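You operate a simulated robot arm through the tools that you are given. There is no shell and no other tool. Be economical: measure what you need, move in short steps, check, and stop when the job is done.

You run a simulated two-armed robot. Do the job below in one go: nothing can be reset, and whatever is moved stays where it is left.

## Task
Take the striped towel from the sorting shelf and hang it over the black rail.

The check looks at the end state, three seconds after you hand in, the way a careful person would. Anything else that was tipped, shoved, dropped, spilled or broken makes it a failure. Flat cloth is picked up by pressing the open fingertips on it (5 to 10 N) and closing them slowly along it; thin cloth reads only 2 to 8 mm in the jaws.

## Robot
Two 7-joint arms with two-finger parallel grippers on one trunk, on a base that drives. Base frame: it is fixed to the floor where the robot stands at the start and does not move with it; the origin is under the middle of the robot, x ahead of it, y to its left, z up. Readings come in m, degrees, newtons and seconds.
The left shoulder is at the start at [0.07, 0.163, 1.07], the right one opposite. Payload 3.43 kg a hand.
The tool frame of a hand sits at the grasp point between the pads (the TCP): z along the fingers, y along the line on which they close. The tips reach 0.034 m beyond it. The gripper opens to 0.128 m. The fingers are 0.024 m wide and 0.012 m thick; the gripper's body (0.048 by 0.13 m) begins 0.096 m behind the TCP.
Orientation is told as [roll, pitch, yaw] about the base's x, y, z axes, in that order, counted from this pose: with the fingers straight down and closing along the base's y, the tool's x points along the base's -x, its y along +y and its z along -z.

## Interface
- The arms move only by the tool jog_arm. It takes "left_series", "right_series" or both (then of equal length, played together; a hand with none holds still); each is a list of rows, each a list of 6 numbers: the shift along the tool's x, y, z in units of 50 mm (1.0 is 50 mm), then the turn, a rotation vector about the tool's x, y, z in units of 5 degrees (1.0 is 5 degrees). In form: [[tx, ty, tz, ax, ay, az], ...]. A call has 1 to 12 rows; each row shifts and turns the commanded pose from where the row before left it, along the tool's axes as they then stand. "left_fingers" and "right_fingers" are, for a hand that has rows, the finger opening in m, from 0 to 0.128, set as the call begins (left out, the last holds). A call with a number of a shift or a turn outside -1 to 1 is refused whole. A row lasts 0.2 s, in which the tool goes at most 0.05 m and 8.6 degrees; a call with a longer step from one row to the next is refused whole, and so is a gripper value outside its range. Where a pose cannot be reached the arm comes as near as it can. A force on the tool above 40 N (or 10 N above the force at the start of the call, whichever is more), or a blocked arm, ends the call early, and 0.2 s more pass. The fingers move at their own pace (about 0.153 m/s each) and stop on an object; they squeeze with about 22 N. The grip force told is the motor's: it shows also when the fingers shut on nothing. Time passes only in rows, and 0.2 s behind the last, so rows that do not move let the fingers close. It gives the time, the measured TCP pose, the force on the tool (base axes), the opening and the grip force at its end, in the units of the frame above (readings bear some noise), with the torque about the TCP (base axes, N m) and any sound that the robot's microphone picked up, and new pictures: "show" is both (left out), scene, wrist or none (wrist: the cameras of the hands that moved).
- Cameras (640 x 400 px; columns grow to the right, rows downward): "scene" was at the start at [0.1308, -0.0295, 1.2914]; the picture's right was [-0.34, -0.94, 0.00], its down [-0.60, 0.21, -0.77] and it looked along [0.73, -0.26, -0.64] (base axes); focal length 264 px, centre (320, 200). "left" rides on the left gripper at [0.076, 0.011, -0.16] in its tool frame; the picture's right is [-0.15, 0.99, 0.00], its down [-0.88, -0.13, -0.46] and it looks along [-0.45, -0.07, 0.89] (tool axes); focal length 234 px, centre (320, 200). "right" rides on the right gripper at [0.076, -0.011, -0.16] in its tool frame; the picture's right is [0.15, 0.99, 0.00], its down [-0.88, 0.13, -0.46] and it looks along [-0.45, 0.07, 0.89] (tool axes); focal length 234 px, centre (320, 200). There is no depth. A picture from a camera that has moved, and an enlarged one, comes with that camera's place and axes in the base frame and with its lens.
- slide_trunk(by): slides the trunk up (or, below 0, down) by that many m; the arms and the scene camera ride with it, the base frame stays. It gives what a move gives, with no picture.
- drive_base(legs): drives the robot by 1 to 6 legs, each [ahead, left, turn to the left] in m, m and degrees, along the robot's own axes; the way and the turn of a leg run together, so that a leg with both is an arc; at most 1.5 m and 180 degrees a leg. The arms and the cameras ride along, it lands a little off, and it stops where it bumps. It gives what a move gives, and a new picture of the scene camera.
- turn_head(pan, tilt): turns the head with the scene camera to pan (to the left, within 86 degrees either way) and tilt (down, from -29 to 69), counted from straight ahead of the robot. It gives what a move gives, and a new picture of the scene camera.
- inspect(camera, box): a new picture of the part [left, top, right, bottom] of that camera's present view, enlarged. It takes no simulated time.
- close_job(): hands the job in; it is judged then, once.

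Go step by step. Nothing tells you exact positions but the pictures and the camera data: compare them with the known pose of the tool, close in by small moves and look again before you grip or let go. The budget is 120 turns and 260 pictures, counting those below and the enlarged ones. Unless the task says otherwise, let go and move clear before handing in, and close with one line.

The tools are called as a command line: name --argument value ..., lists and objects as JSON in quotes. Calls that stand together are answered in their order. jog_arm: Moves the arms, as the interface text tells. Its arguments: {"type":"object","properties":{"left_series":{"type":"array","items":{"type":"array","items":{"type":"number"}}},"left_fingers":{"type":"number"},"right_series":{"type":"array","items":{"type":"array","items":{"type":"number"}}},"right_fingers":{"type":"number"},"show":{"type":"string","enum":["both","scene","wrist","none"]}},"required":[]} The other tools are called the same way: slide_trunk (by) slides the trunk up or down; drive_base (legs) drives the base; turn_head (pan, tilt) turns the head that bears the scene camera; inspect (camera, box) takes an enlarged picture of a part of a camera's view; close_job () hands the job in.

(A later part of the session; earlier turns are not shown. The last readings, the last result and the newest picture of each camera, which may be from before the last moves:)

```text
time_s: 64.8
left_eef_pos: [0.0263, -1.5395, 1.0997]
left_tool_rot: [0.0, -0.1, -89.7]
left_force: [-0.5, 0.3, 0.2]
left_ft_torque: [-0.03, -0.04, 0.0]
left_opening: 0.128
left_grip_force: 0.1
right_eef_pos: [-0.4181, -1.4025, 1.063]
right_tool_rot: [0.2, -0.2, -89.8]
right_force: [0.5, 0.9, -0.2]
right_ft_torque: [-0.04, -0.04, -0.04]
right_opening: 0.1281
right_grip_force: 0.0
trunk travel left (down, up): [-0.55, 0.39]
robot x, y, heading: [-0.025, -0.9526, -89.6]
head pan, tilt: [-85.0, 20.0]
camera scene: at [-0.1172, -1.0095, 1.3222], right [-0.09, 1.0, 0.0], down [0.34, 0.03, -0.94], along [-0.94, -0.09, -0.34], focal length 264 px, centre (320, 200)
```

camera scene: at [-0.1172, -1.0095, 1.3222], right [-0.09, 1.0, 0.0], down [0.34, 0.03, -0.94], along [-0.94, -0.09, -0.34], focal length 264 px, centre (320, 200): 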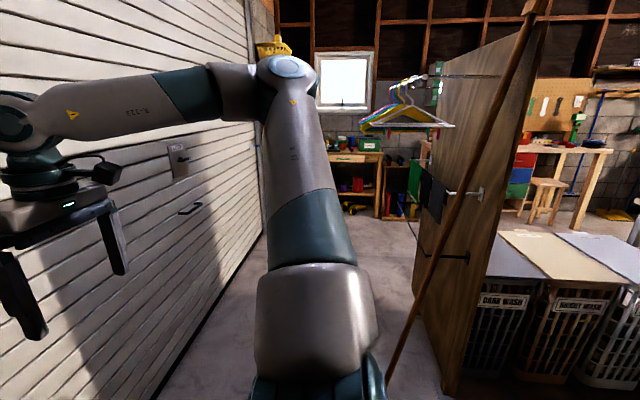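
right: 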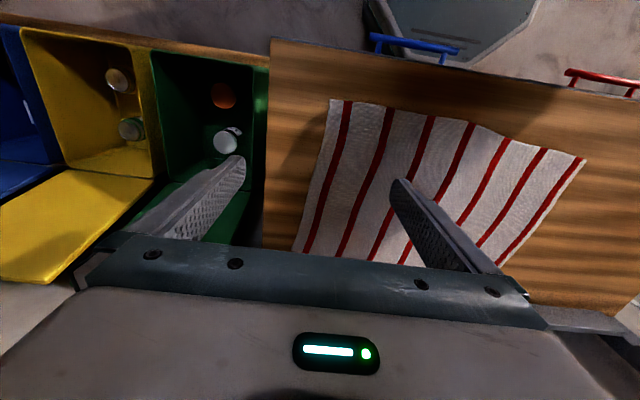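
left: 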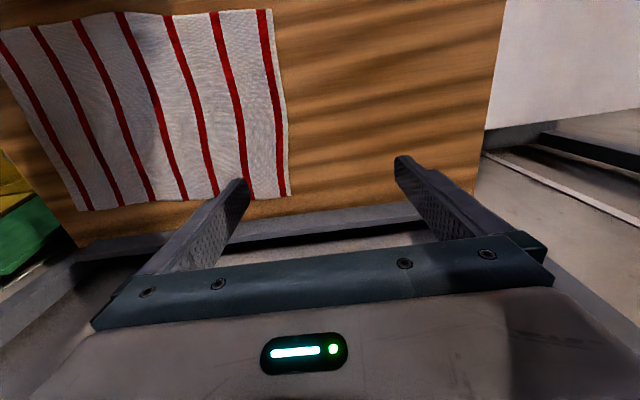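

Found it: on the partition's far side there are three rails — one with hangers, a light one with a dark cloth, and a black one below. I enlarge.

inspect --camera "scene" --box '[360, 60, 560, 300]'

turn_head --pan -86 --tilt 50

```text
1.67 times, centred on (460, 180) of scene
camera zoom: at [-0.1172, -1.0095, 1.3222], right [-0.09, 1.0, 0.0], down [0.34, 0.03, -0.94], along [-0.94, -0.09, -0.34], focal length 440 px, centre (87, 233)
```

zoom: 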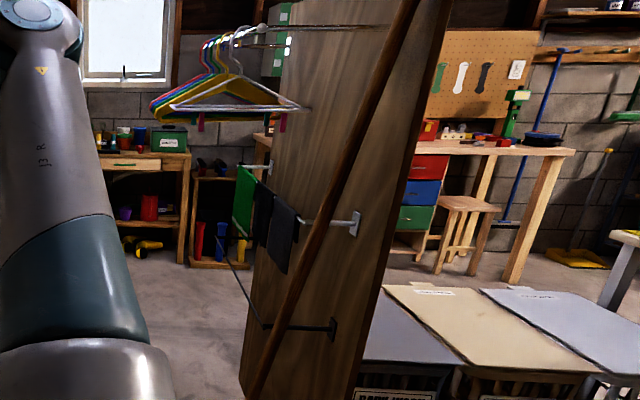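

```text
time_s: 65.7
left_eef_pos: [0.0261, -1.5399, 1.1007]
left_tool_rot: [0.0, 0.0, -89.5]
left_force: [-0.7, 0.6, -0.8]
left_ft_torque: [0.03, 0.0, -0.01]
left_opening: 0.128
left_grip_force: 0.1
right_eef_pos: [-0.4173, -1.4026, 1.0651]
right_tool_rot: [0.2, -0.2, -89.6]
right_force: [-0.4, 0.2, 0.5]
right_ft_torque: [0.04, 0.0, 0.03]
right_opening: 0.1279
right_grip_force: 0.0
trunk travel left (down, up): [-0.55, 0.39]
robot x, y, heading: [-0.0235, -0.9463, -89.6]
head pan, tilt: [-85.9, 50.0]
camera scene: at [-0.1013, -1.0066, 1.2767], right [-0.08, 1.0, 0.0], down [0.76, 0.06, -0.64], along [-0.64, -0.05, -0.77], focal length 264 px, centre (320, 200)
```

scene: 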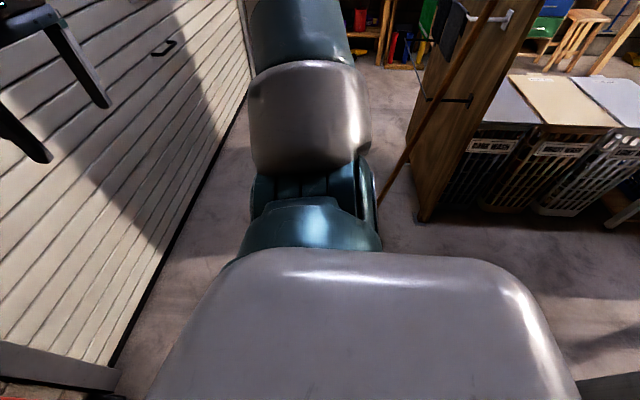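

The black rail sits on the partition's −y face at roughly x −1.1…−1.6, y≈−0.66, z≈0.75, below the light rail, with a leaning pole near its end. I turn to face along the corridor behind the partition for a better look.

drive_base --legs '[[0.25, 0, 0], [0, 0, -80]]'

turn_head --pan -15 --tilt 25

```text
time_s: 68.7
left_eef_pos: [-0.1025, -1.7873, 1.1012]
left_tool_rot: [0.8, 0.3, -102.3]
left_force: [1.8, 0.5, -0.6]
left_ft_torque: [-0.03, 0.25, 0.1]
left_opening: 0.1279
left_grip_force: 0.1
right_eef_pos: [-0.5126, -1.547, 1.0639]
right_tool_rot: [0.2, -0.2, -103.5]
right_force: [0.4, 0.3, -0.2]
right_ft_torque: [0.01, 0.02, -0.05]
right_opening: 0.1281
right_grip_force: 0.0
trunk travel left (down, up): [-0.55, 0.39]
robot x, y, heading: [-0.0234, -1.2003, -103.2]
head pan, tilt: [-85.9, 50.0]
stopped in leg 2: the force on the tool passed its limit (the readings are from after the stop); the commanded pose is now the measured one
camera scene: at [-0.1098, -1.2368, 1.2767], right [0.16, 0.99, 0.0], down [0.76, -0.12, -0.64], along [-0.63, 0.1, -0.77], focal length 264 px, centre (320, 200)
```

scene: 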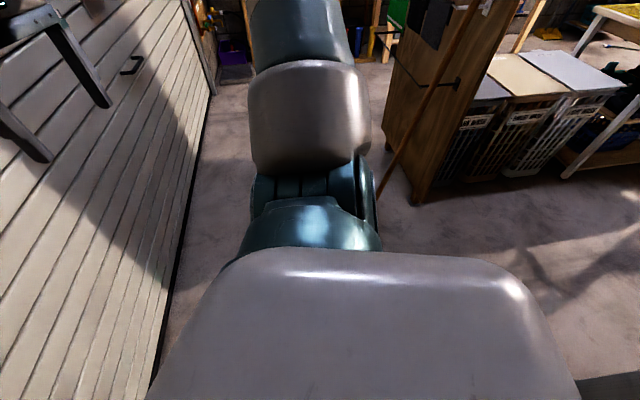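

```text
time_s: 70.1
left_eef_pos: [-0.1026, -1.787, 1.1007]
left_tool_rot: [0.7, 0.4, -102.3]
left_force: [8.7, 0.4, 0.3]
left_ft_torque: [-0.04, 1.12, 0.32]
left_opening: 0.1281
left_grip_force: 0.1
right_eef_pos: [-0.513, -1.5467, 1.0652]
right_tool_rot: [0.2, -0.2, -103.5]
right_force: [-0.1, 0.2, -0.3]
right_ft_torque: [0.01, 0.0, -0.01]
right_opening: 0.1282
right_grip_force: 0.1
trunk travel left (down, up): [-0.55, 0.39]
robot x, y, heading: [-0.0204, -1.1996, -103.1]
head pan, tilt: [-15.0, 25.0]
camera scene: at [-0.0771, -1.3304, 1.3143], right [-0.88, 0.48, 0.0], down [0.2, 0.37, -0.91], along [-0.43, -0.8, -0.42], focal length 264 px, centre (320, 200)
```

scene: 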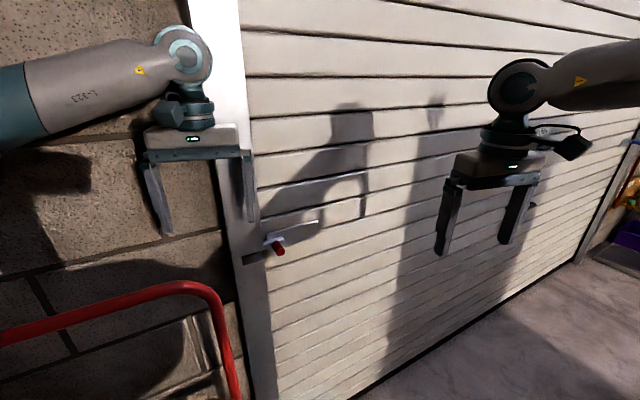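

The left finger touched the door frame. I turn back slightly, retreat, then rotate with clearance.

drive_base --legs '[[0, 0, 7], [-0.3, 0, 0]]'

jog_arm --left_series '[[1, 0, 0, 0, 0, 0], [1, 0, 0, 0, 0, 0], [1, 0, 0, 0, 0, 0], [0.5, 0, 0, 0, 0, 0]]' --right_series '[[1, 0, 0, 0, 0, 0], [0.5, 0, 0, 0, 0, 0], [0, 0, 0, 0, 0, 0], [0, 0, 0, 0, 0, 0]]' --show "scene"

```text
time_s: 72.7
left_eef_pos: [0.0018, -1.4935, 1.1001]
left_tool_rot: [0.7, 0.4, -95.4]
left_force: [0.6, 0.7, -0.3]
left_ft_torque: [0.0, 0.0, 0.01]
left_opening: 0.1279
left_grip_force: 0.1
right_eef_pos: [-0.4342, -1.3057, 1.0624]
right_tool_rot: [0.3, -0.1, -96.6]
right_force: [0.1, -0.1, 0.1]
right_ft_torque: [0.01, -0.03, 0.01]
right_opening: 0.1275
right_grip_force: 0.1
trunk travel left (down, up): [-0.55, 0.39]
robot x, y, heading: [0.0123, -0.9048, -96.5]
head pan, tilt: [-15.0, 25.0]
camera scene: at [-0.0289, -1.0379, 1.3142], right [-0.93, 0.37, 0.0], down [0.15, 0.39, -0.91], along [-0.33, -0.84, -0.42], focal length 264 px, centre (320, 200)
```

scene: 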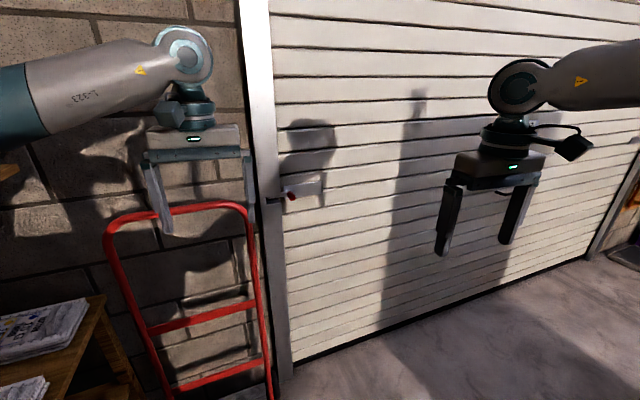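

```text
time_s: 73.7
left_eef_pos: [0.0183, -1.319, 1.1023]
left_tool_rot: [0.8, 0.3, -95.3]
left_force: [-0.2, 0.0, -0.4]
left_ft_torque: [-0.01, -0.02, -0.01]
left_opening: 0.1281
left_grip_force: 0.1
right_eef_pos: [-0.4286, -1.2291, 1.0623]
right_tool_rot: [0.3, -0.1, -96.6]
right_force: [0.2, 0.4, -0.5]
right_ft_torque: [0.01, -0.01, -0.03]
right_opening: 0.1283
right_grip_force: 0.1
trunk travel left (down, up): [-0.55, 0.39]
robot x, y, heading: [0.0105, -0.9013, -96.6]
head pan, tilt: [-15.0, 25.0]
camera scene: at [-0.0294, -1.0377, 1.3142], right [-0.93, 0.37, 0.0], down [0.16, 0.39, -0.91], along [-0.33, -0.84, -0.42], focal length 264 px, centre (320, 200)
```

scene: 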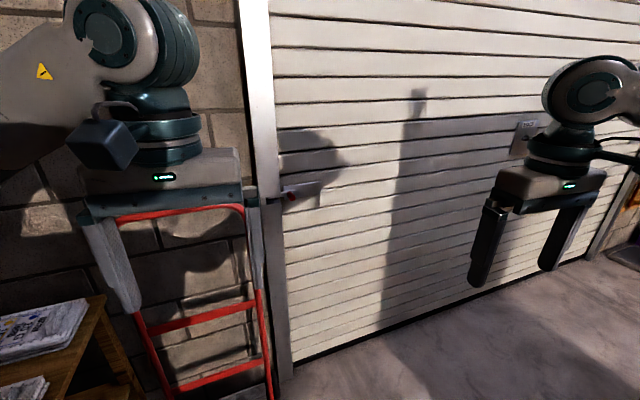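

Arms are tucked. Now I rotate right to face along the corridor.

drive_base --legs '[[0, 0, -80], [0, 0.35, 0]]'

turn_head --pan -12 --tilt 25

```text
time_s: 79.4
left_eef_pos: [-0.3721, -1.3325, 1.1032]
left_tool_rot: [0.8, 0.4, -174.5]
left_force: [0.2, -0.9, 0.1]
left_ft_torque: [0.03, -0.02, -0.01]
left_opening: 0.1279
left_grip_force: 0.1
right_eef_pos: [-0.3696, -0.8793, 1.0619]
right_tool_rot: [0.2, -0.1, -175.6]
right_force: [0.8, -1.1, 0.3]
right_ft_torque: [0.0, -0.01, -0.03]
right_opening: 0.128
right_grip_force: 0.0
trunk travel left (down, up): [-0.55, 0.39]
robot x, y, heading: [0.0326, -1.2458, -175.8]
head pan, tilt: [-15.0, 25.0]
camera scene: at [-0.1046, -1.2341, 1.3142], right [0.18, 0.98, 0.0], down [0.42, -0.08, -0.91], along [-0.89, 0.17, -0.42], focal length 264 px, centre (320, 200)
```

scene: 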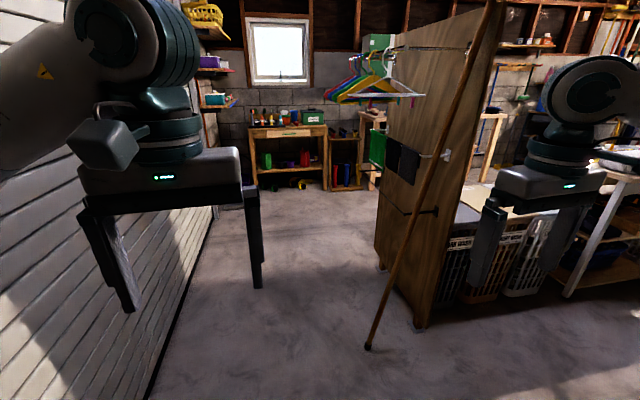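

```text
time_s: 80.0
left_eef_pos: [-0.3733, -1.334, 1.1027]
left_tool_rot: [0.8, 0.4, -174.5]
left_force: [0.1, 0.0, -0.2]
left_ft_torque: [0.0, 0.0, -0.01]
left_opening: 0.1279
left_grip_force: 0.0
right_eef_pos: [-0.3706, -0.8787, 1.0619]
right_tool_rot: [0.3, -0.1, -175.6]
right_force: [0.9, -0.3, 0.2]
right_ft_torque: [0.01, 0.01, -0.02]
right_opening: 0.1279
right_grip_force: 0.0
trunk travel left (down, up): [-0.55, 0.39]
robot x, y, heading: [0.0352, -1.2478, -175.8]
head pan, tilt: [-12.0, 25.0]
camera scene: at [-0.1054, -1.2389, 1.3142], right [0.13, 0.99, 0.0], down [0.42, -0.06, -0.91], along [-0.9, 0.12, -0.42], focal length 264 px, centre (320, 200)
```

scene: 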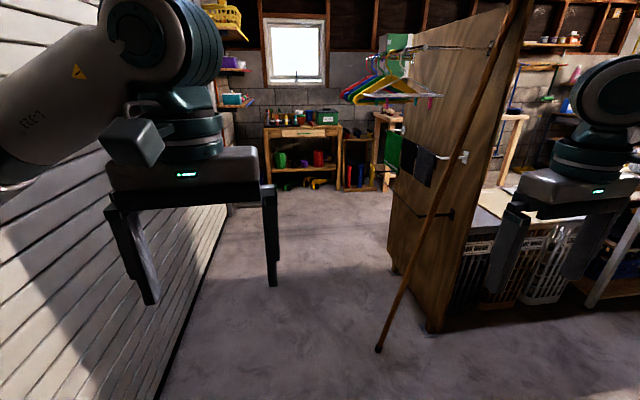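

inspect --camera "scene" --box '[330, 30, 530, 280]'

```text
1.60 times, centred on (430, 155) of scene
camera zoom: at [-0.1054, -1.2389, 1.3142], right [0.13, 0.99, 0.0], down [0.42, -0.06, -0.91], along [-0.9, 0.12, -0.42], focal length 422 px, centre (144, 272)
```

zoom: 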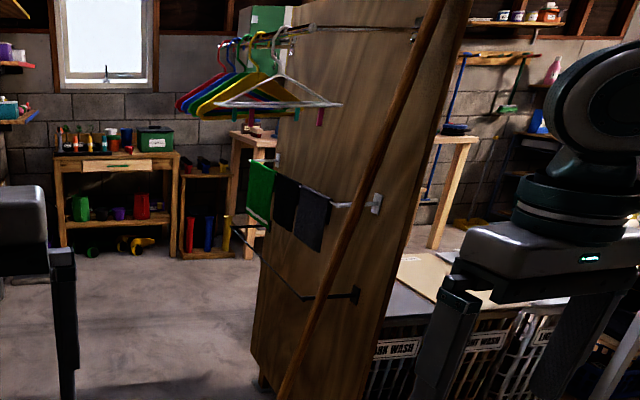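

The layout is clear: panel face y≈−0.47, black rail at y≈−0.63, z≈0.73, x −1.13…−1.60; cloths on the rail above end at z≈0.87; hangers far above. I go back to the table to pick the towel with both hands along its far long edge.

drive_base --legs '[[0.22, 0, 0], [0, 1.2, 0], [0, 0, 176], [0.18, 0, 0]]'

turn_head --pan -19 --tilt 45

```text
time_s: 83.3
left_eef_pos: [-0.5705, -1.5007, 1.1035]
left_tool_rot: [1.5, 0.3, -175.9]
left_force: [0.1, -0.4, -0.3]
left_ft_torque: [-0.01, 0.02, 0.0]
left_opening: 0.128
left_grip_force: 0.1
right_eef_pos: [-0.5686, -1.0529, 1.0621]
right_tool_rot: [0.6, -0.5, -176.0]
right_force: [1.3, -0.7, 0.2]
right_ft_torque: [-0.01, 0.07, -0.02]
right_opening: 0.1281
right_grip_force: 0.1
trunk travel left (down, up): [-0.55, 0.39]
robot x, y, heading: [-0.1708, -1.4318, -175.8]
head pan, tilt: [-12.0, 25.0]
stopped in leg 2: the robot was blocked; the commanded pose is now the measured one
camera scene: at [-0.3056, -1.414, 1.3147], right [0.14, 0.99, -0.01], down [0.42, -0.06, -0.91], along [-0.9, 0.12, -0.42], focal length 264 px, centre (320, 200)
```

scene: 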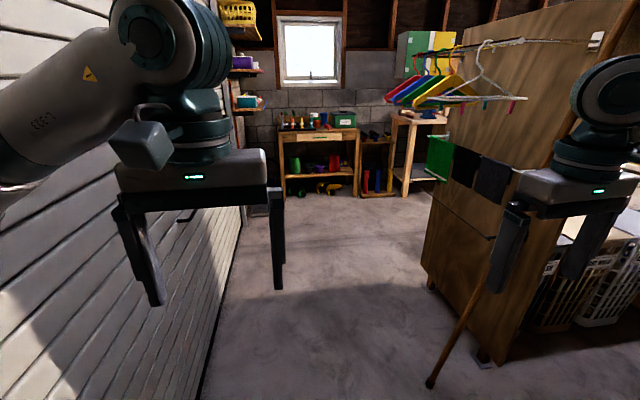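

```text
time_s: 84.1
left_eef_pos: [-0.5721, -1.4998, 1.1018]
left_tool_rot: [1.6, 0.3, -175.6]
left_force: [-0.5, -0.3, -0.5]
left_ft_torque: [-0.02, 0.02, -0.04]
left_opening: 0.128
left_grip_force: 0.1
right_eef_pos: [-0.5703, -1.0523, 1.0595]
right_tool_rot: [0.7, -0.3, -175.9]
right_force: [0.2, 0.4, -0.2]
right_ft_torque: [-0.04, -0.01, 0.02]
right_opening: 0.1281
right_grip_force: 0.0
trunk travel left (down, up): [-0.55, 0.39]
robot x, y, heading: [-0.1699, -1.4303, -175.9]
head pan, tilt: [-19.0, 45.0]
camera scene: at [-0.2942, -1.4043, 1.2837], right [0.26, 0.97, -0.01], down [0.68, -0.19, -0.71], along [-0.69, 0.18, -0.71], focal length 264 px, centre (320, 200)
```

scene: 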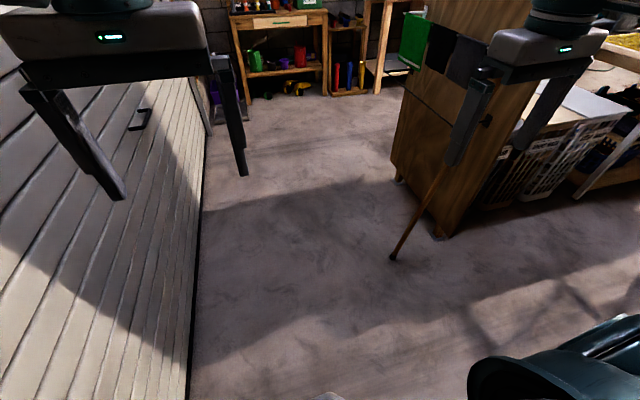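

I strafed the wrong way and the left elbow met the door; I now go right (toward +y), away from it.

drive_base --legs '[[0, -1.4, 0], [0, 0, 176]]'

```text
time_s: 98.3
left_eef_pos: [0.1469, 0.0137, 1.1012]
left_tool_rot: [1.2, 0.6, -0.1]
left_force: [-0.1, -0.2, -0.8]
left_ft_torque: [0.0, 0.01, -0.01]
left_opening: 0.128
left_grip_force: 0.3
right_eef_pos: [0.1118, -0.4321, 1.0627]
right_tool_rot: [0.2, -0.2, -0.3]
right_force: [-0.5, -0.6, -0.6]
right_ft_torque: [0.0, 0.0, 0.02]
right_opening: 0.1282
right_grip_force: 0.1
trunk travel left (down, up): [-0.55, 0.39]
robot x, y, heading: [-0.2622, -0.0343, -0.7]
head pan, tilt: [-19.0, 45.0]
camera scene: at [-0.1355, -0.0603, 1.2836], right [-0.33, -0.94, 0.0], down [-0.67, 0.23, -0.71], along [0.67, -0.23, -0.71], focal length 264 px, centre (320, 200)
```

scene: 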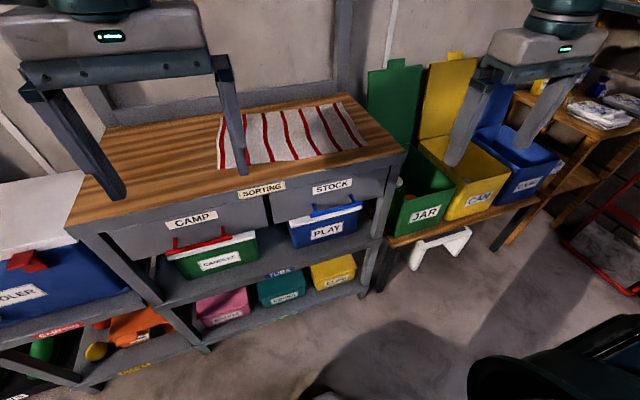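

Now drive up to the shelf, centred on the towel.

drive_base --legs '[[0, -0.18, 0], [0.25, 0, 0.7]]'

turn_head --pan 0 --tilt 45

```text
time_s: 101.2
left_eef_pos: [0.398, -0.1613, 1.1016]
left_tool_rot: [1.1, 0.7, 0.9]
left_force: [0.6, 0.0, 0.4]
left_ft_torque: [0.0, 0.01, 0.0]
left_opening: 0.1281
left_grip_force: 0.0
right_eef_pos: [0.3683, -0.6094, 1.0633]
right_tool_rot: [0.2, -0.2, 0.5]
right_force: [-0.4, -0.3, -0.2]
right_ft_torque: [0.02, 0.02, 0.02]
right_opening: 0.1279
right_grip_force: 0.1
trunk travel left (down, up): [-0.55, 0.39]
robot x, y, heading: [-0.0117, -0.2124, 0.7]
head pan, tilt: [-19.0, 45.0]
camera scene: at [0.1158, -0.2412, 1.2836], right [-0.32, -0.95, 0.0], down [-0.67, 0.22, -0.71], along [0.67, -0.22, -0.71], focal length 264 px, centre (320, 200)
```

scene: 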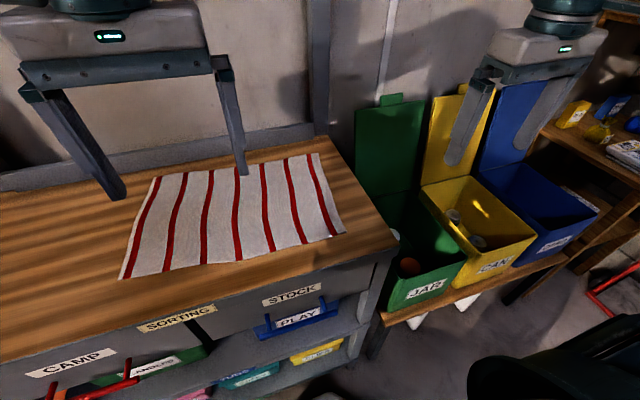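

```text
time_s: 102.1
left_eef_pos: [0.3968, -0.1624, 1.1021]
left_tool_rot: [1.1, 0.6, 0.8]
left_force: [0.0, -0.7, 0.7]
left_ft_torque: [0.01, -0.04, 0.01]
left_opening: 0.1279
left_grip_force: 0.1
right_eef_pos: [0.3682, -0.6107, 1.0616]
right_tool_rot: [0.2, -0.3, 0.6]
right_force: [-0.1, -0.4, -0.4]
right_ft_torque: [-0.03, -0.01, 0.01]
right_opening: 0.128
right_grip_force: 0.0
trunk travel left (down, up): [-0.55, 0.39]
robot x, y, heading: [-0.0126, -0.2166, 0.7]
head pan, tilt: [0.0, 45.0]
camera scene: at [0.1191, -0.2149, 1.2836], right [0.01, -1.0, 0.0], down [-0.71, -0.01, -0.71], along [0.71, 0.01, -0.71], focal length 264 px, centre (320, 200)
```

scene: 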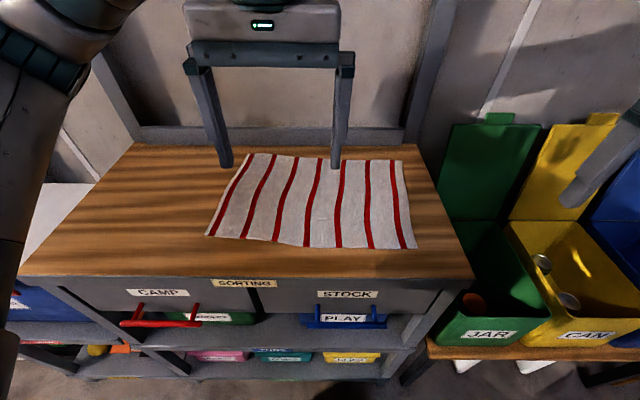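

Towel corners: far edge from (0.765, 0.00) to (0.731, −0.44). I bring both hands above points ~3 cm inside the far edge at y≈−0.08 and y≈−0.36.

jog_arm --left_series '[[-0.55, 0.137, 0.25, 0, 0, 0], [-0.55, 0.137, 0.25, 0, 0, 0], [-0.55, 0.137, 0.25, 0, 0, 0], [-0.55, 0.137, 0.25, 0, 0, 0], [-0.55, 0.137, 0.25, 0, 0, 0], [-0.55, 0.137, 0.25, 0, 0, 0], [-0.55, 0.137, 0.25, 0, 0, 0], [-0.55, 0.137, 0.25, 0, 0, 0], [-0.55, 0.137, 0.25, 0, 0, 0], [-0.55, 0.137, 0.25, 0, 0, 0], [-0.55, 0.137, 0.25, 0, 0, 0], [-0.55, 0.137, 0.25, -0.22, 0.12, 0]]' --right_series '[[-0.57, 0.417, 0.187, 0, 0, 0], [-0.57, 0.417, 0.187, 0, 0, 0], [-0.57, 0.417, 0.187, 0, 0, 0], [-0.57, 0.417, 0.187, 0, 0, 0], [-0.57, 0.417, 0.187, 0, 0, 0], [-0.57, 0.417, 0.187, 0, 0, 0], [-0.57, 0.417, 0.187, 0, 0, 0], [-0.57, 0.417, 0.187, 0, 0, 0], [-0.57, 0.417, 0.187, 0, 0, 0], [-0.57, 0.417, 0.187, 0, 0, 0], [-0.57, 0.417, 0.187, 0, 0, 0], [-0.57, 0.417, 0.187, 0, 0, 0]]' --left_fingers 0.05 --right_fingers 0.05

```text
time_s: 104.7
left_eef_pos: [0.7187, -0.0753, 0.9534]
left_tool_rot: [1.9, 1.9, 0.2]
left_force: [-12.4, 0.3, 8.6]
left_ft_torque: [-0.21, 0.26, -0.33]
left_opening: 0.0498
left_grip_force: 0.0
right_eef_pos: [0.647, -0.4169, 0.9599]
right_tool_rot: [0.3, -0.4, 0.7]
right_force: [0.3, 0.3, -0.3]
right_ft_torque: [-0.02, 0.04, -0.01]
right_opening: 0.05
right_grip_force: 0.1
right hand out of reach, approached as far as the arm can: row 10, 11, 12
trunk travel left (down, up): [-0.55, 0.39]
robot x, y, heading: [-0.0132, -0.2181, 0.5]
head pan, tilt: [0.0, 45.0]
stopped in row 12 (left hand): the force on the tool passed its limit (the readings are from after the stop); the commanded pose is now the measured one
camera scene: at [0.1187, -0.2151, 1.2837], right [0.01, -1.0, 0.0], down [-0.71, -0.01, -0.71], along [0.71, 0.01, -0.71], focal length 264 px, centre (320, 200)
camera right: at [0.5703, -0.4296, 1.1183], right [-0.16, 0.99, 0.0], down [0.88, 0.14, 0.46], along [0.45, 0.08, -0.89], focal length 234 px, centre (320, 200)
camera left: at [0.6486, -0.0706, 1.1162], right [0.14, 0.99, 0.03], down [0.9, -0.14, 0.42], along [0.42, -0.03, -0.91], focal length 234 px, centre (320, 200)
```

scene: 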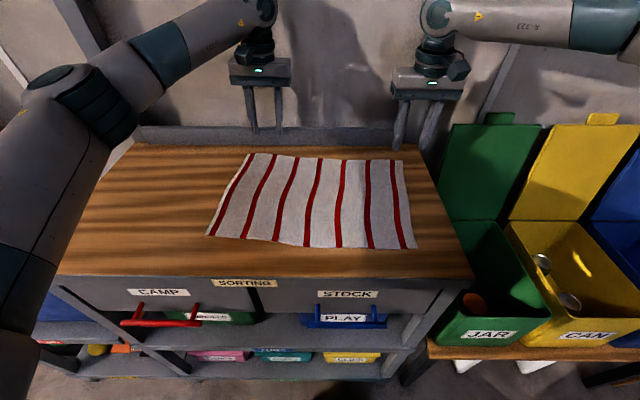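
right: 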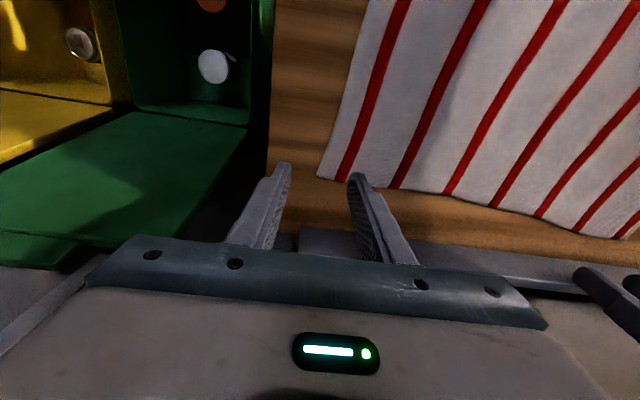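
left: 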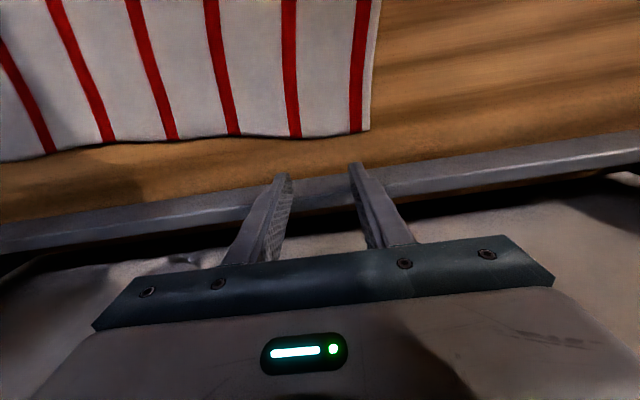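

The left hand overshot and touched the back; wrist views put the towel's far edge at x≈0.69 and its sides at y≈−0.41 and −0.01. I back the left hand off and centre both over the inset points.

jog_arm --left_series '[[0.6, 0, 0, 0, 0, 0], [0.5, -0.05, 0, 0.2, -0.2, 0], [0, -0.05, 0, 0.18, -0.18, 0]]' --right_series '[[0, 0.5, 0, 0, 0, 0], [-0.05, 0.5, 0, 0, 0, 0], [-0.05, 0.5, 0, 0, 0, 0]]'

```text
time_s: 105.5
left_eef_pos: [0.6664, -0.0792, 0.9568]
left_tool_rot: [0.1, 0.0, 0.2]
left_force: [0.7, -0.3, 0.2]
left_ft_torque: [0.01, -0.03, 0.02]
left_opening: 0.0501
left_grip_force: 0.0
right_eef_pos: [0.615, -0.3878, 0.9631]
right_tool_rot: [0.4, -0.2, 0.5]
right_force: [-0.1, -0.4, 0.1]
right_ft_torque: [0.0, -0.01, 0.01]
right_opening: 0.0501
right_grip_force: 0.1
right hand out of reach, approached as far as the arm can: row 1, 2, 3
trunk travel left (down, up): [-0.55, 0.39]
robot x, y, heading: [-0.0132, -0.2152, 0.6]
head pan, tilt: [0.0, 45.0]
camera scene: at [0.1196, -0.2145, 1.2835], right [0.01, -1.0, 0.0], down [-0.71, -0.01, -0.71], along [0.71, 0.01, -0.71], focal length 264 px, centre (320, 200)
camera right: at [0.5383, -0.4006, 1.1217], right [-0.16, 0.99, 0.01], down [0.88, 0.14, 0.46], along [0.45, 0.08, -0.89], focal length 234 px, centre (320, 200)
camera left: at [0.5907, -0.0703, 1.1156], right [0.14, 0.99, 0.0], down [0.88, -0.13, 0.46], along [0.45, -0.06, -0.89], focal length 234 px, centre (320, 200)
```

scene: 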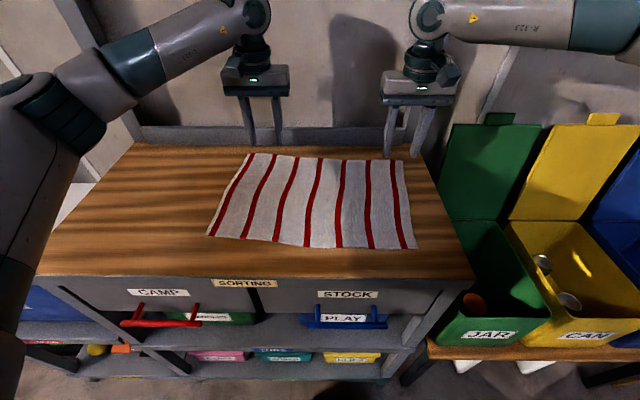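
right: 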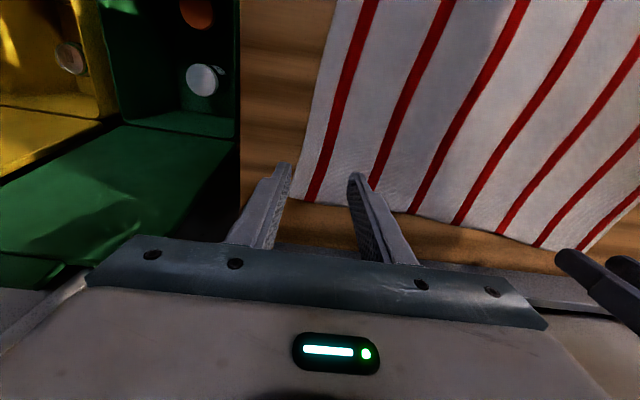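
left: 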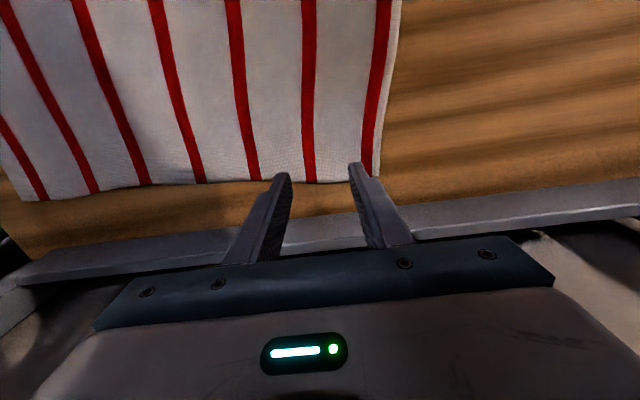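

The right arm can't reach inward from here, so I pull the hands back a little and shift the base slightly left and ahead.

jog_arm --left_series '[[0.8, 0, 0, 0, 0, 0], [0.8, 0, 0, 0, 0, 0]]' --right_series '[[0.5, -0.3, 0, 0, 0, 0], [0.5, -0.3, 0, 0, 0, 0]]' --show "none"

drive_base --legs '[[0.04, 0.09, 0]]'

```text
time_s: 106.1
left_eef_pos: [0.5846, -0.0797, 0.9565]
left_tool_rot: [0.0, 0.0, 0.4]
left_force: [0.2, 0.0, -0.1]
left_ft_torque: [0.0, -0.01, 0.02]
left_opening: 0.0498
left_grip_force: 0.1
right_eef_pos: [0.5636, -0.4175, 0.9627]
right_tool_rot: [0.3, -0.3, 0.6]
right_force: [-0.2, 0.2, -0.2]
right_ft_torque: [0.02, 0.0, 0.0]
right_opening: 0.05
right_grip_force: 0.0
trunk travel left (down, up): [-0.55, 0.39]
robot x, y, heading: [-0.0145, -0.2162, 0.4]
head pan, tilt: [0.0, 45.0]
```

```text
time_s: 107.3
left_eef_pos: [0.6256, 0.0097, 0.9557]
left_tool_rot: [0.1, 0.1, 0.1]
left_force: [-0.9, -0.3, 0.1]
left_ft_torque: [0.01, 0.04, -0.04]
left_opening: 0.0501
left_grip_force: 0.2
right_eef_pos: [0.6034, -0.3286, 0.9622]
right_tool_rot: [0.2, -0.2, 0.5]
right_force: [-0.1, 0.5, -0.9]
right_ft_torque: [-0.05, 0.03, -0.01]
right_opening: 0.0498
right_grip_force: 0.1
trunk travel left (down, up): [-0.55, 0.39]
robot x, y, heading: [0.0241, -0.125, 0.7]
head pan, tilt: [0.0, 45.0]
camera scene: at [0.1584, -0.1249, 1.2835], right [0.01, -1.0, 0.0], down [-0.71, -0.01, -0.71], along [0.71, 0.01, -0.71], focal length 264 px, centre (320, 200)
```

scene: 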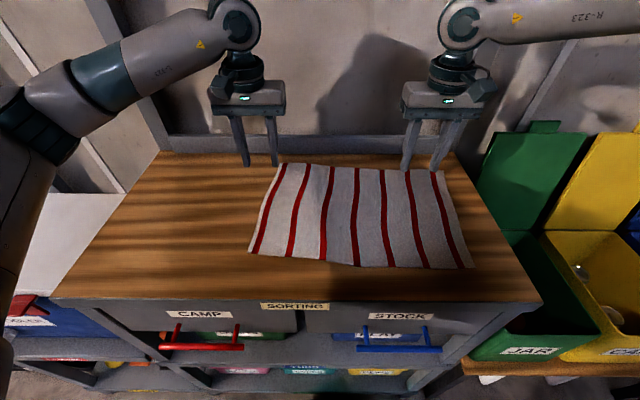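

Now move both to the inset points and down to just above the cloth.

jog_arm --left_series '[[0, -0.7, 0, 0, 0, 0], [-0.3, -0.6, 0.3, 0, 0, 0], [-0.5, -0.6, 0.5, 0, 0, 0], [0, 0, 0.3, 0, 0, 0]]' --right_series '[[-0.4, -0.05, 0, 0, 0, 0], [-0.3, -0.05, 0.4, 0, 0, 0], [-0.25, -0.03, 0.5, 0, 0, 0], [0, 0, 0.3, 0, 0, 0]]'

```text
time_s: 108.3
left_eef_pos: [0.6664, -0.086, 0.9145]
left_tool_rot: [-0.4, -1.1, 0.1]
left_force: [-7.1, 0.8, 24.0]
left_ft_torque: [0.79, 0.43, 0.18]
left_opening: 0.0501
left_grip_force: 0.0
right_eef_pos: [0.6527, -0.3328, 0.9162]
right_tool_rot: [0.3, -1.5, 0.6]
right_force: [-4.6, 0.7, 21.7]
right_ft_torque: [-0.65, 0.39, -0.16]
right_opening: 0.0502
right_grip_force: 0.0
trunk travel left (down, up): [-0.55, 0.39]
robot x, y, heading: [0.0244, -0.1267, 0.6]
head pan, tilt: [0.0, 45.0]
stopped in row 4 (left hand): the force on the tool passed its limit (the readings are from after the stop); the commanded pose is now the measured one
camera scene: at [0.1537, -0.1248, 1.2847], right [0.01, -1.0, 0.0], down [-0.7, -0.01, -0.71], along [0.71, 0.01, -0.7], focal length 264 px, centre (320, 200)
camera right: at [0.5725, -0.3461, 1.0722], right [-0.15, 0.99, 0.0], down [0.87, 0.13, 0.48], along [0.47, 0.08, -0.88], focal length 234 px, centre (320, 200)
camera left: at [0.5891, -0.0753, 1.0728], right [0.14, 0.99, 0.0], down [0.87, -0.12, 0.47], along [0.47, -0.07, -0.88], focal length 234 px, centre (320, 200)
```

scene: 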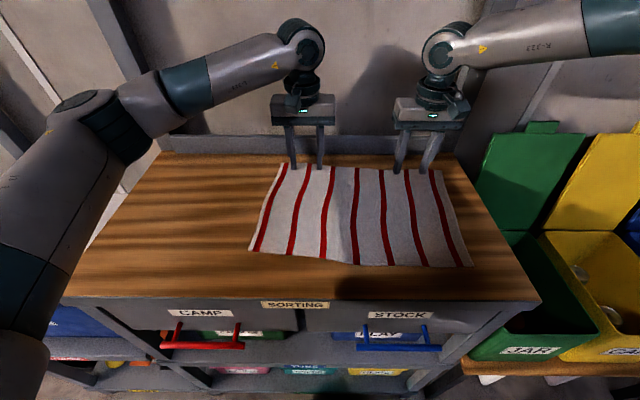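
right: 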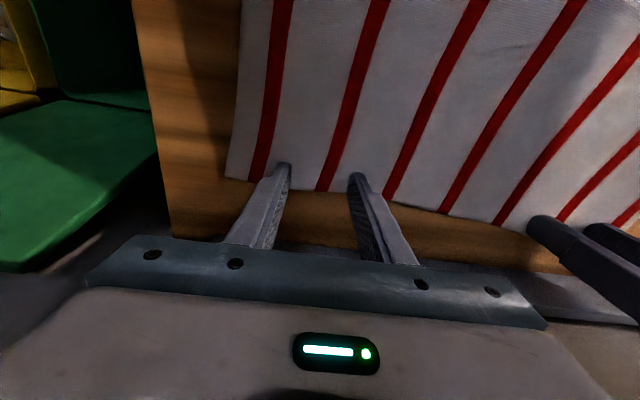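
left: 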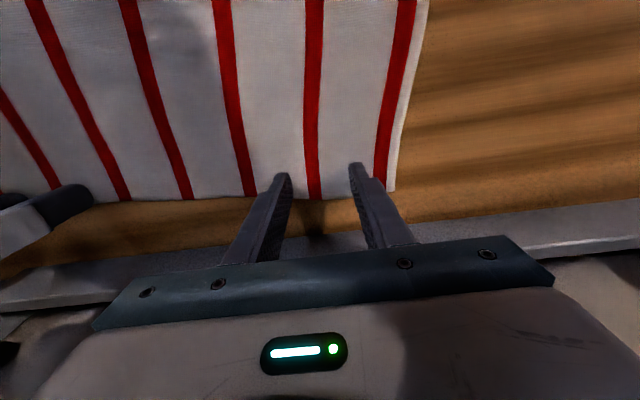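

The surface here is actually at z≈0.88 (contact). Edges are ~1–2 cm beyond the tips; I lift slightly, move 1.5–2 cm toward me and level the hands.

jog_arm --left_series '[[0, 0, -0.3, -0.08, 0.22, 0], [0.3, 0, 0, 0, 0, 0], [0, 0, 0, 0, 0, 0]]' --right_series '[[0, 0, -0.3, 0.06, 0.3, 0], [0.45, 0, 0, 0, 0, 0], [0, 0, 0, 0, 0, 0]]' --show "wrist"

```text
time_s: 109.1
left_eef_pos: [0.6572, -0.0858, 0.9243]
left_tool_rot: [0.2, 0.4, 0.2]
left_force: [-0.7, -0.3, -0.6]
left_ft_torque: [0.02, 0.04, -0.01]
left_opening: 0.0502
left_grip_force: 0.1
right_eef_pos: [0.6332, -0.3365, 0.9245]
right_tool_rot: [0.0, 0.6, 0.5]
right_force: [0.0, 0.3, 0.1]
right_ft_torque: [0.0, 0.04, 0.01]
right_opening: 0.0499
right_grip_force: 0.0
trunk travel left (down, up): [-0.55, 0.39]
robot x, y, heading: [0.0274, -0.1238, 0.4]
head pan, tilt: [0.0, 45.0]
camera right: at [0.5592, -0.3479, 1.0832], right [-0.15, 0.99, 0.0], down [0.88, 0.14, 0.45], along [0.44, 0.07, -0.89], focal length 234 px, centre (320, 200)
camera left: at [0.5833, -0.0772, 1.083], right [0.14, 0.99, 0.0], down [0.88, -0.13, 0.45], along [0.44, -0.06, -0.89], focal length 234 px, centre (320, 200)
```

right: 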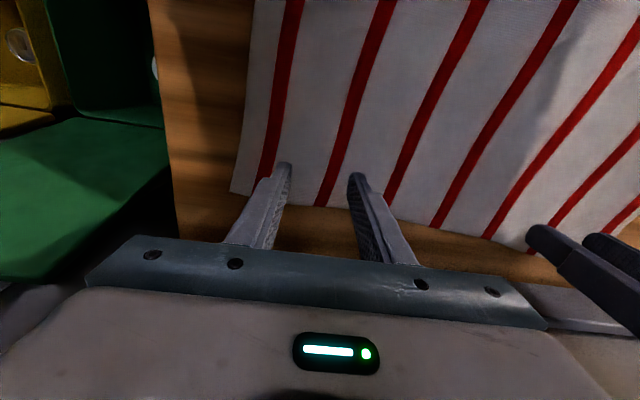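
left: 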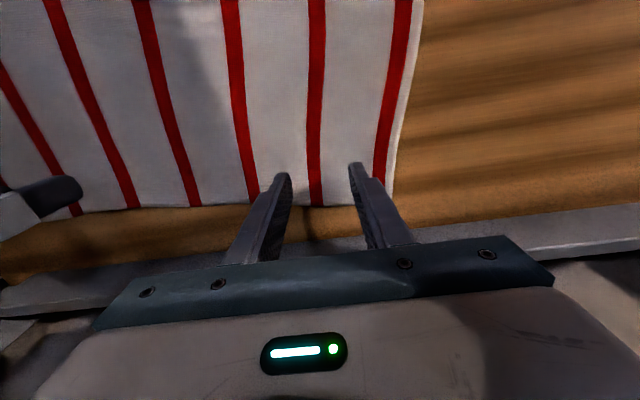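

Both tips are now ~3 cm inside the edge. Press down gently.

jog_arm --left_series '[[0, 0, 0.1, 0, 0, 0], [0, 0, 0.08, 0, 0, 0], [0, 0, 0, 0, 0, 0]]' --right_series '[[0, 0, 0.1, 0, 0, 0], [0, 0, 0.08, 0, 0, 0], [0, 0, 0, 0, 0, 0]]' --show "none"

```text
time_s: 109.9
left_eef_pos: [0.6562, -0.0853, 0.916]
left_tool_rot: [0.0, 0.3, 0.3]
left_force: [0.1, 0.6, 2.4]
left_ft_torque: [-0.05, 0.03, 0.0]
left_opening: 0.0499
left_grip_force: 0.1
right_eef_pos: [0.6324, -0.3346, 0.9157]
right_tool_rot: [0.1, 0.4, 0.4]
right_force: [-0.3, -0.5, 0.4]
right_ft_torque: [0.0, 0.01, 0.0]
right_opening: 0.0501
right_grip_force: 0.0
trunk travel left (down, up): [-0.55, 0.39]
robot x, y, heading: [0.0267, -0.1253, 0.6]
head pan, tilt: [0.0, 45.0]
```

jog_arm --left_series '[[0, 0, 0.05, 0, 0, 0], [0, 0, 0, 0, 0, 0]]' --right_series '[[0, 0, 0.07, 0, 0, 0], [0, 0, 0, 0, 0, 0]]' --show "none"

```text
time_s: 110.5
left_eef_pos: [0.6544, -0.0865, 0.9162]
left_tool_rot: [0.1, 0.2, 0.3]
left_force: [2.3, 0.5, 10.3]
left_ft_torque: [-0.14, -0.18, 0.02]
left_opening: 0.0499
left_grip_force: 0.1
right_eef_pos: [0.6315, -0.3333, 0.9144]
right_tool_rot: [0.1, 0.2, 0.5]
right_force: [2.8, -2.7, 17.9]
right_ft_torque: [-0.34, -0.31, 0.03]
right_opening: 0.0501
right_grip_force: 0.5
trunk travel left (down, up): [-0.55, 0.39]
robot x, y, heading: [0.0269, -0.1268, 0.5]
head pan, tilt: [0.0, 45.0]
```

Contact good; ease the right hand a bit and start closing in small steps.

jog_arm --left_series '[[0, 0, 0, 0, 0, 0], [0, 0, 0, 0, 0, 0]]' --right_series '[[0, 0, -0.03, 0, 0, 0], [0, 0, 0, 0, 0, 0]]' --left_fingers 0.035 --right_fingers 0.035 --show "none"

jog_arm --left_series '[[0, 0, 0, 0, 0, 0], [0, 0, 0, 0, 0, 0]]' --right_series '[[0, 0, 0, 0, 0, 0], [0, 0, 0, 0, 0, 0]]' --left_fingers 0.02 --right_fingers 0.02 --show "wrist"

```text
time_s: 111.1
left_eef_pos: [0.6524, -0.0866, 0.9144]
left_tool_rot: [0.1, 0.2, 0.3]
left_force: [-1.4, -0.1, 16.3]
left_ft_torque: [-0.14, -0.07, -0.07]
left_opening: 0.0338
left_grip_force: 0.1
right_eef_pos: [0.6301, -0.333, 0.9153]
right_tool_rot: [0.1, 0.3, 0.6]
right_force: [1.7, 2.3, 13.3]
right_ft_torque: [-0.06, -0.25, -0.02]
right_opening: 0.0333
right_grip_force: 0.2
trunk travel left (down, up): [-0.55, 0.39]
robot x, y, heading: [0.0234, -0.1288, 0.5]
head pan, tilt: [0.0, 45.0]
```

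```text
time_s: 111.7
left_eef_pos: [0.6521, -0.087, 0.9158]
left_tool_rot: [0.1, 0.1, 0.3]
left_force: [0.0, -0.4, 18.1]
left_ft_torque: [-0.12, -0.12, -0.01]
left_opening: 0.0189
left_grip_force: 0.0
right_eef_pos: [0.6295, -0.3335, 0.9157]
right_tool_rot: [0.1, 0.3, 0.5]
right_force: [-1.0, 1.6, 12.5]
right_ft_torque: [-0.06, -0.13, 0.0]
right_opening: 0.0185
right_grip_force: 0.0
trunk travel left (down, up): [-0.55, 0.39]
robot x, y, heading: [0.0279, -0.1286, 0.6]
head pan, tilt: [0.0, 45.0]
camera right: at [0.5547, -0.3465, 1.0745], right [-0.15, 0.99, 0.0], down [0.88, 0.14, 0.45], along [0.45, 0.07, -0.89], focal length 234 px, centre (320, 200)
camera left: at [0.5782, -0.0768, 1.0744], right [0.14, 0.99, 0.0], down [0.88, -0.13, 0.45], along [0.45, -0.06, -0.89], focal length 234 px, centre (320, 200)
```

right: 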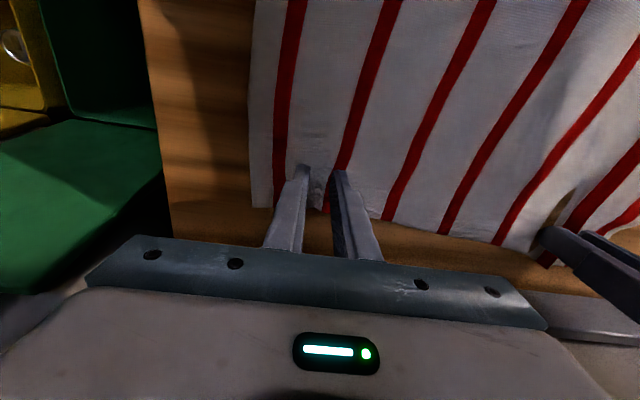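
left: 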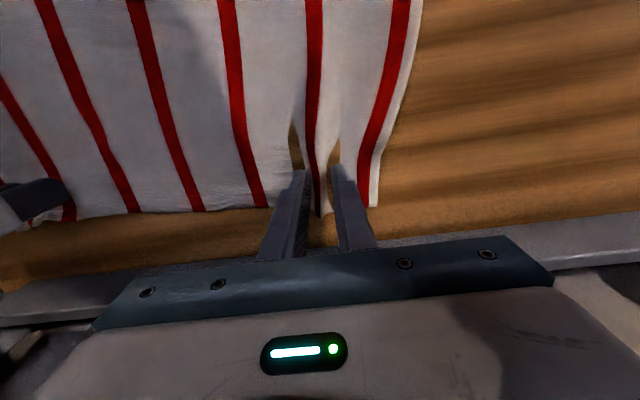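

Cloth is bunching between the fingers. Ease the left slightly and close fully.

jog_arm --left_series '[[0, 0, -0.03, 0, 0, 0], [0, 0, 0, 0, 0, 0]]' --right_series '[[0, 0, 0, 0, 0, 0], [0, 0, 0, 0, 0, 0]]' --left_fingers 0.01 --right_fingers 0.01 --show "none"

jog_arm --left_series '[[0, 0, 0, 0, 0, 0], [0, 0, 0, 0, 0, 0], [0, 0, 0, 0, 0, 0]]' --right_series '[[0, 0, 0, 0, 0, 0], [0, 0, 0, 0, 0, 0], [0, 0, 0, 0, 0, 0]]' --left_fingers 0.0 --right_fingers 0.0 --show "wrist"

```text
time_s: 112.3
left_eef_pos: [0.6533, -0.0869, 0.9166]
left_tool_rot: [0.2, 0.3, 0.3]
left_force: [-1.5, -9.5, 7.8]
left_ft_torque: [-0.41, -0.05, -0.04]
left_opening: 0.0091
left_grip_force: 7.0
right_eef_pos: [0.6298, -0.3326, 0.9152]
right_tool_rot: [0.2, 0.3, 0.5]
right_force: [0.3, 10.2, 15.7]
right_ft_torque: [0.29, -0.2, 0.09]
right_opening: 0.0132
right_grip_force: 4.5
trunk travel left (down, up): [-0.55, 0.39]
robot x, y, heading: [0.029, -0.1294, 0.6]
head pan, tilt: [0.0, 45.0]
```

```text
time_s: 113.1
left_eef_pos: [0.653, -0.0886, 0.9166]
left_tool_rot: [-0.1, 0.2, 0.2]
left_force: [-3.8, -29.0, 4.1]
left_ft_torque: [-1.03, 0.05, -0.09]
left_opening: 0.0026
left_grip_force: 22.0
right_eef_pos: [0.6312, -0.3334, 0.9153]
right_tool_rot: [0.3, 0.3, 0.7]
right_force: [0.2, 31.1, 12.1]
right_ft_torque: [1.05, -0.06, 0.32]
right_opening: 0.0024
right_grip_force: 21.6
trunk travel left (down, up): [-0.55, 0.39]
robot x, y, heading: [0.0285, -0.1253, 0.5]
head pan, tilt: [0.0, 45.0]
camera right: at [0.5556, -0.3453, 1.0744], right [-0.16, 0.99, 0.01], down [0.88, 0.14, 0.45], along [0.45, 0.08, -0.89], focal length 234 px, centre (320, 200)
camera left: at [0.5786, -0.0776, 1.0746], right [0.14, 0.99, 0.0], down [0.88, -0.13, 0.45], along [0.45, -0.07, -0.89], focal length 234 px, centre (320, 200)
```

right: 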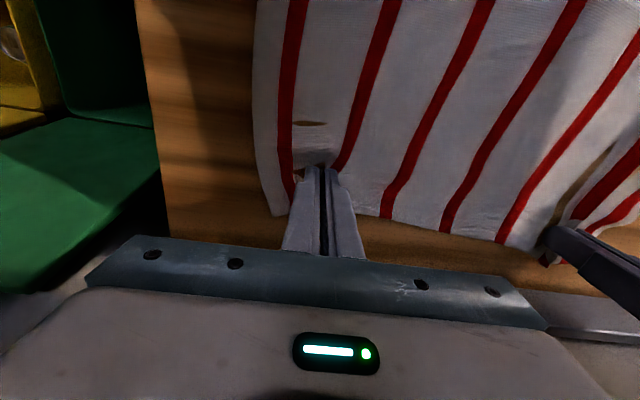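
left: 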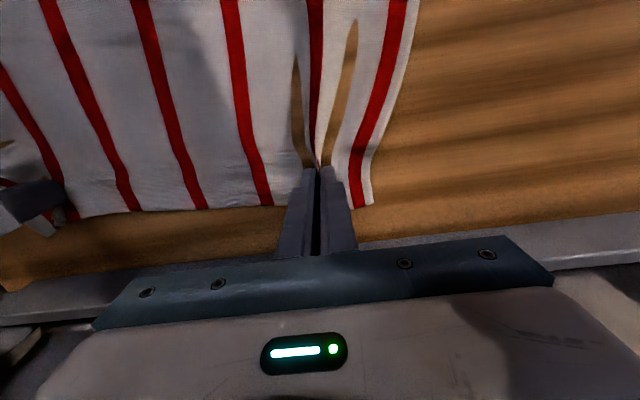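

Both grip readings (2.4–2.6 mm, ~22 N) suggest cloth is held, pulled taut between the hands. I bring the hands slightly together, then lift.

jog_arm --left_series '[[0, -0.1, -0.05, 0, 0, 0], [0, -0.1, -0.1, 0, 0, 0], [0, 0, -0.5, 0, 0, 0], [0, 0, -0.5, 0, 0, 0]]' --right_series '[[0, 0.1, -0.05, 0, 0, 0], [0, 0.1, -0.1, 0, 0, 0], [0, 0, -0.5, 0, 0, 0], [0, 0, -0.5, 0, 0, 0]]'

```text
time_s: 114.1
left_eef_pos: [0.6549, -0.0949, 0.9725]
left_tool_rot: [0.1, 0.2, 0.3]
left_force: [-0.3, -0.6, 0.2]
left_ft_torque: [0.0, -0.02, -0.01]
left_opening: 0.0021
left_grip_force: 22.5
right_eef_pos: [0.6325, -0.3256, 0.9724]
right_tool_rot: [0.0, 0.5, 0.5]
right_force: [-0.3, -0.1, -0.4]
right_ft_torque: [0.0, 0.03, -0.01]
right_opening: 0.0021
right_grip_force: 22.7
trunk travel left (down, up): [-0.55, 0.39]
robot x, y, heading: [0.0271, -0.1241, 0.5]
head pan, tilt: [0.0, 45.0]
camera scene: at [0.1578, -0.1256, 1.2835], right [0.01, -1.0, 0.0], down [-0.71, -0.01, -0.71], along [0.71, 0.01, -0.71], focal length 264 px, centre (320, 200)
camera right: at [0.558, -0.3364, 1.1308], right [-0.15, 0.99, 0.0], down [0.88, 0.14, 0.45], along [0.44, 0.07, -0.89], focal length 234 px, centre (320, 200)
camera left: at [0.5796, -0.0863, 1.1317], right [0.14, 0.99, 0.0], down [0.88, -0.13, 0.45], along [0.45, -0.06, -0.89], focal length 234 px, centre (320, 200)
```

scene: 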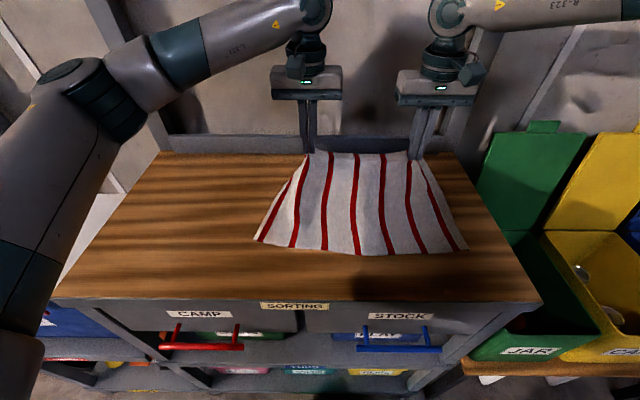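
right: 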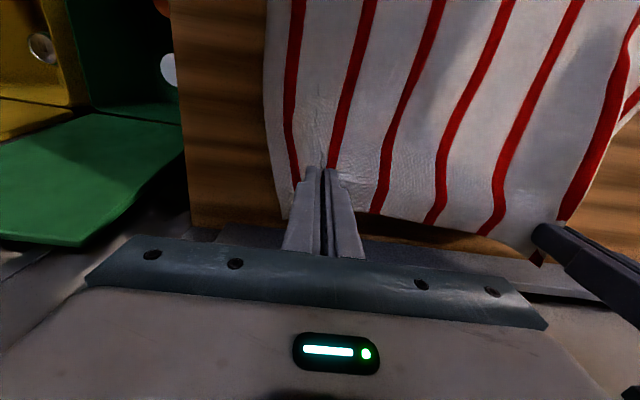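
left: 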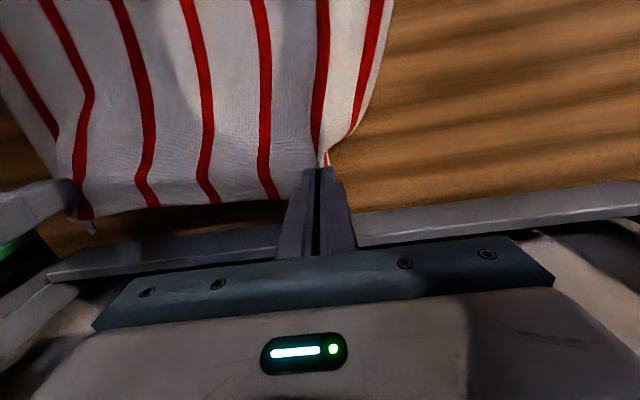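

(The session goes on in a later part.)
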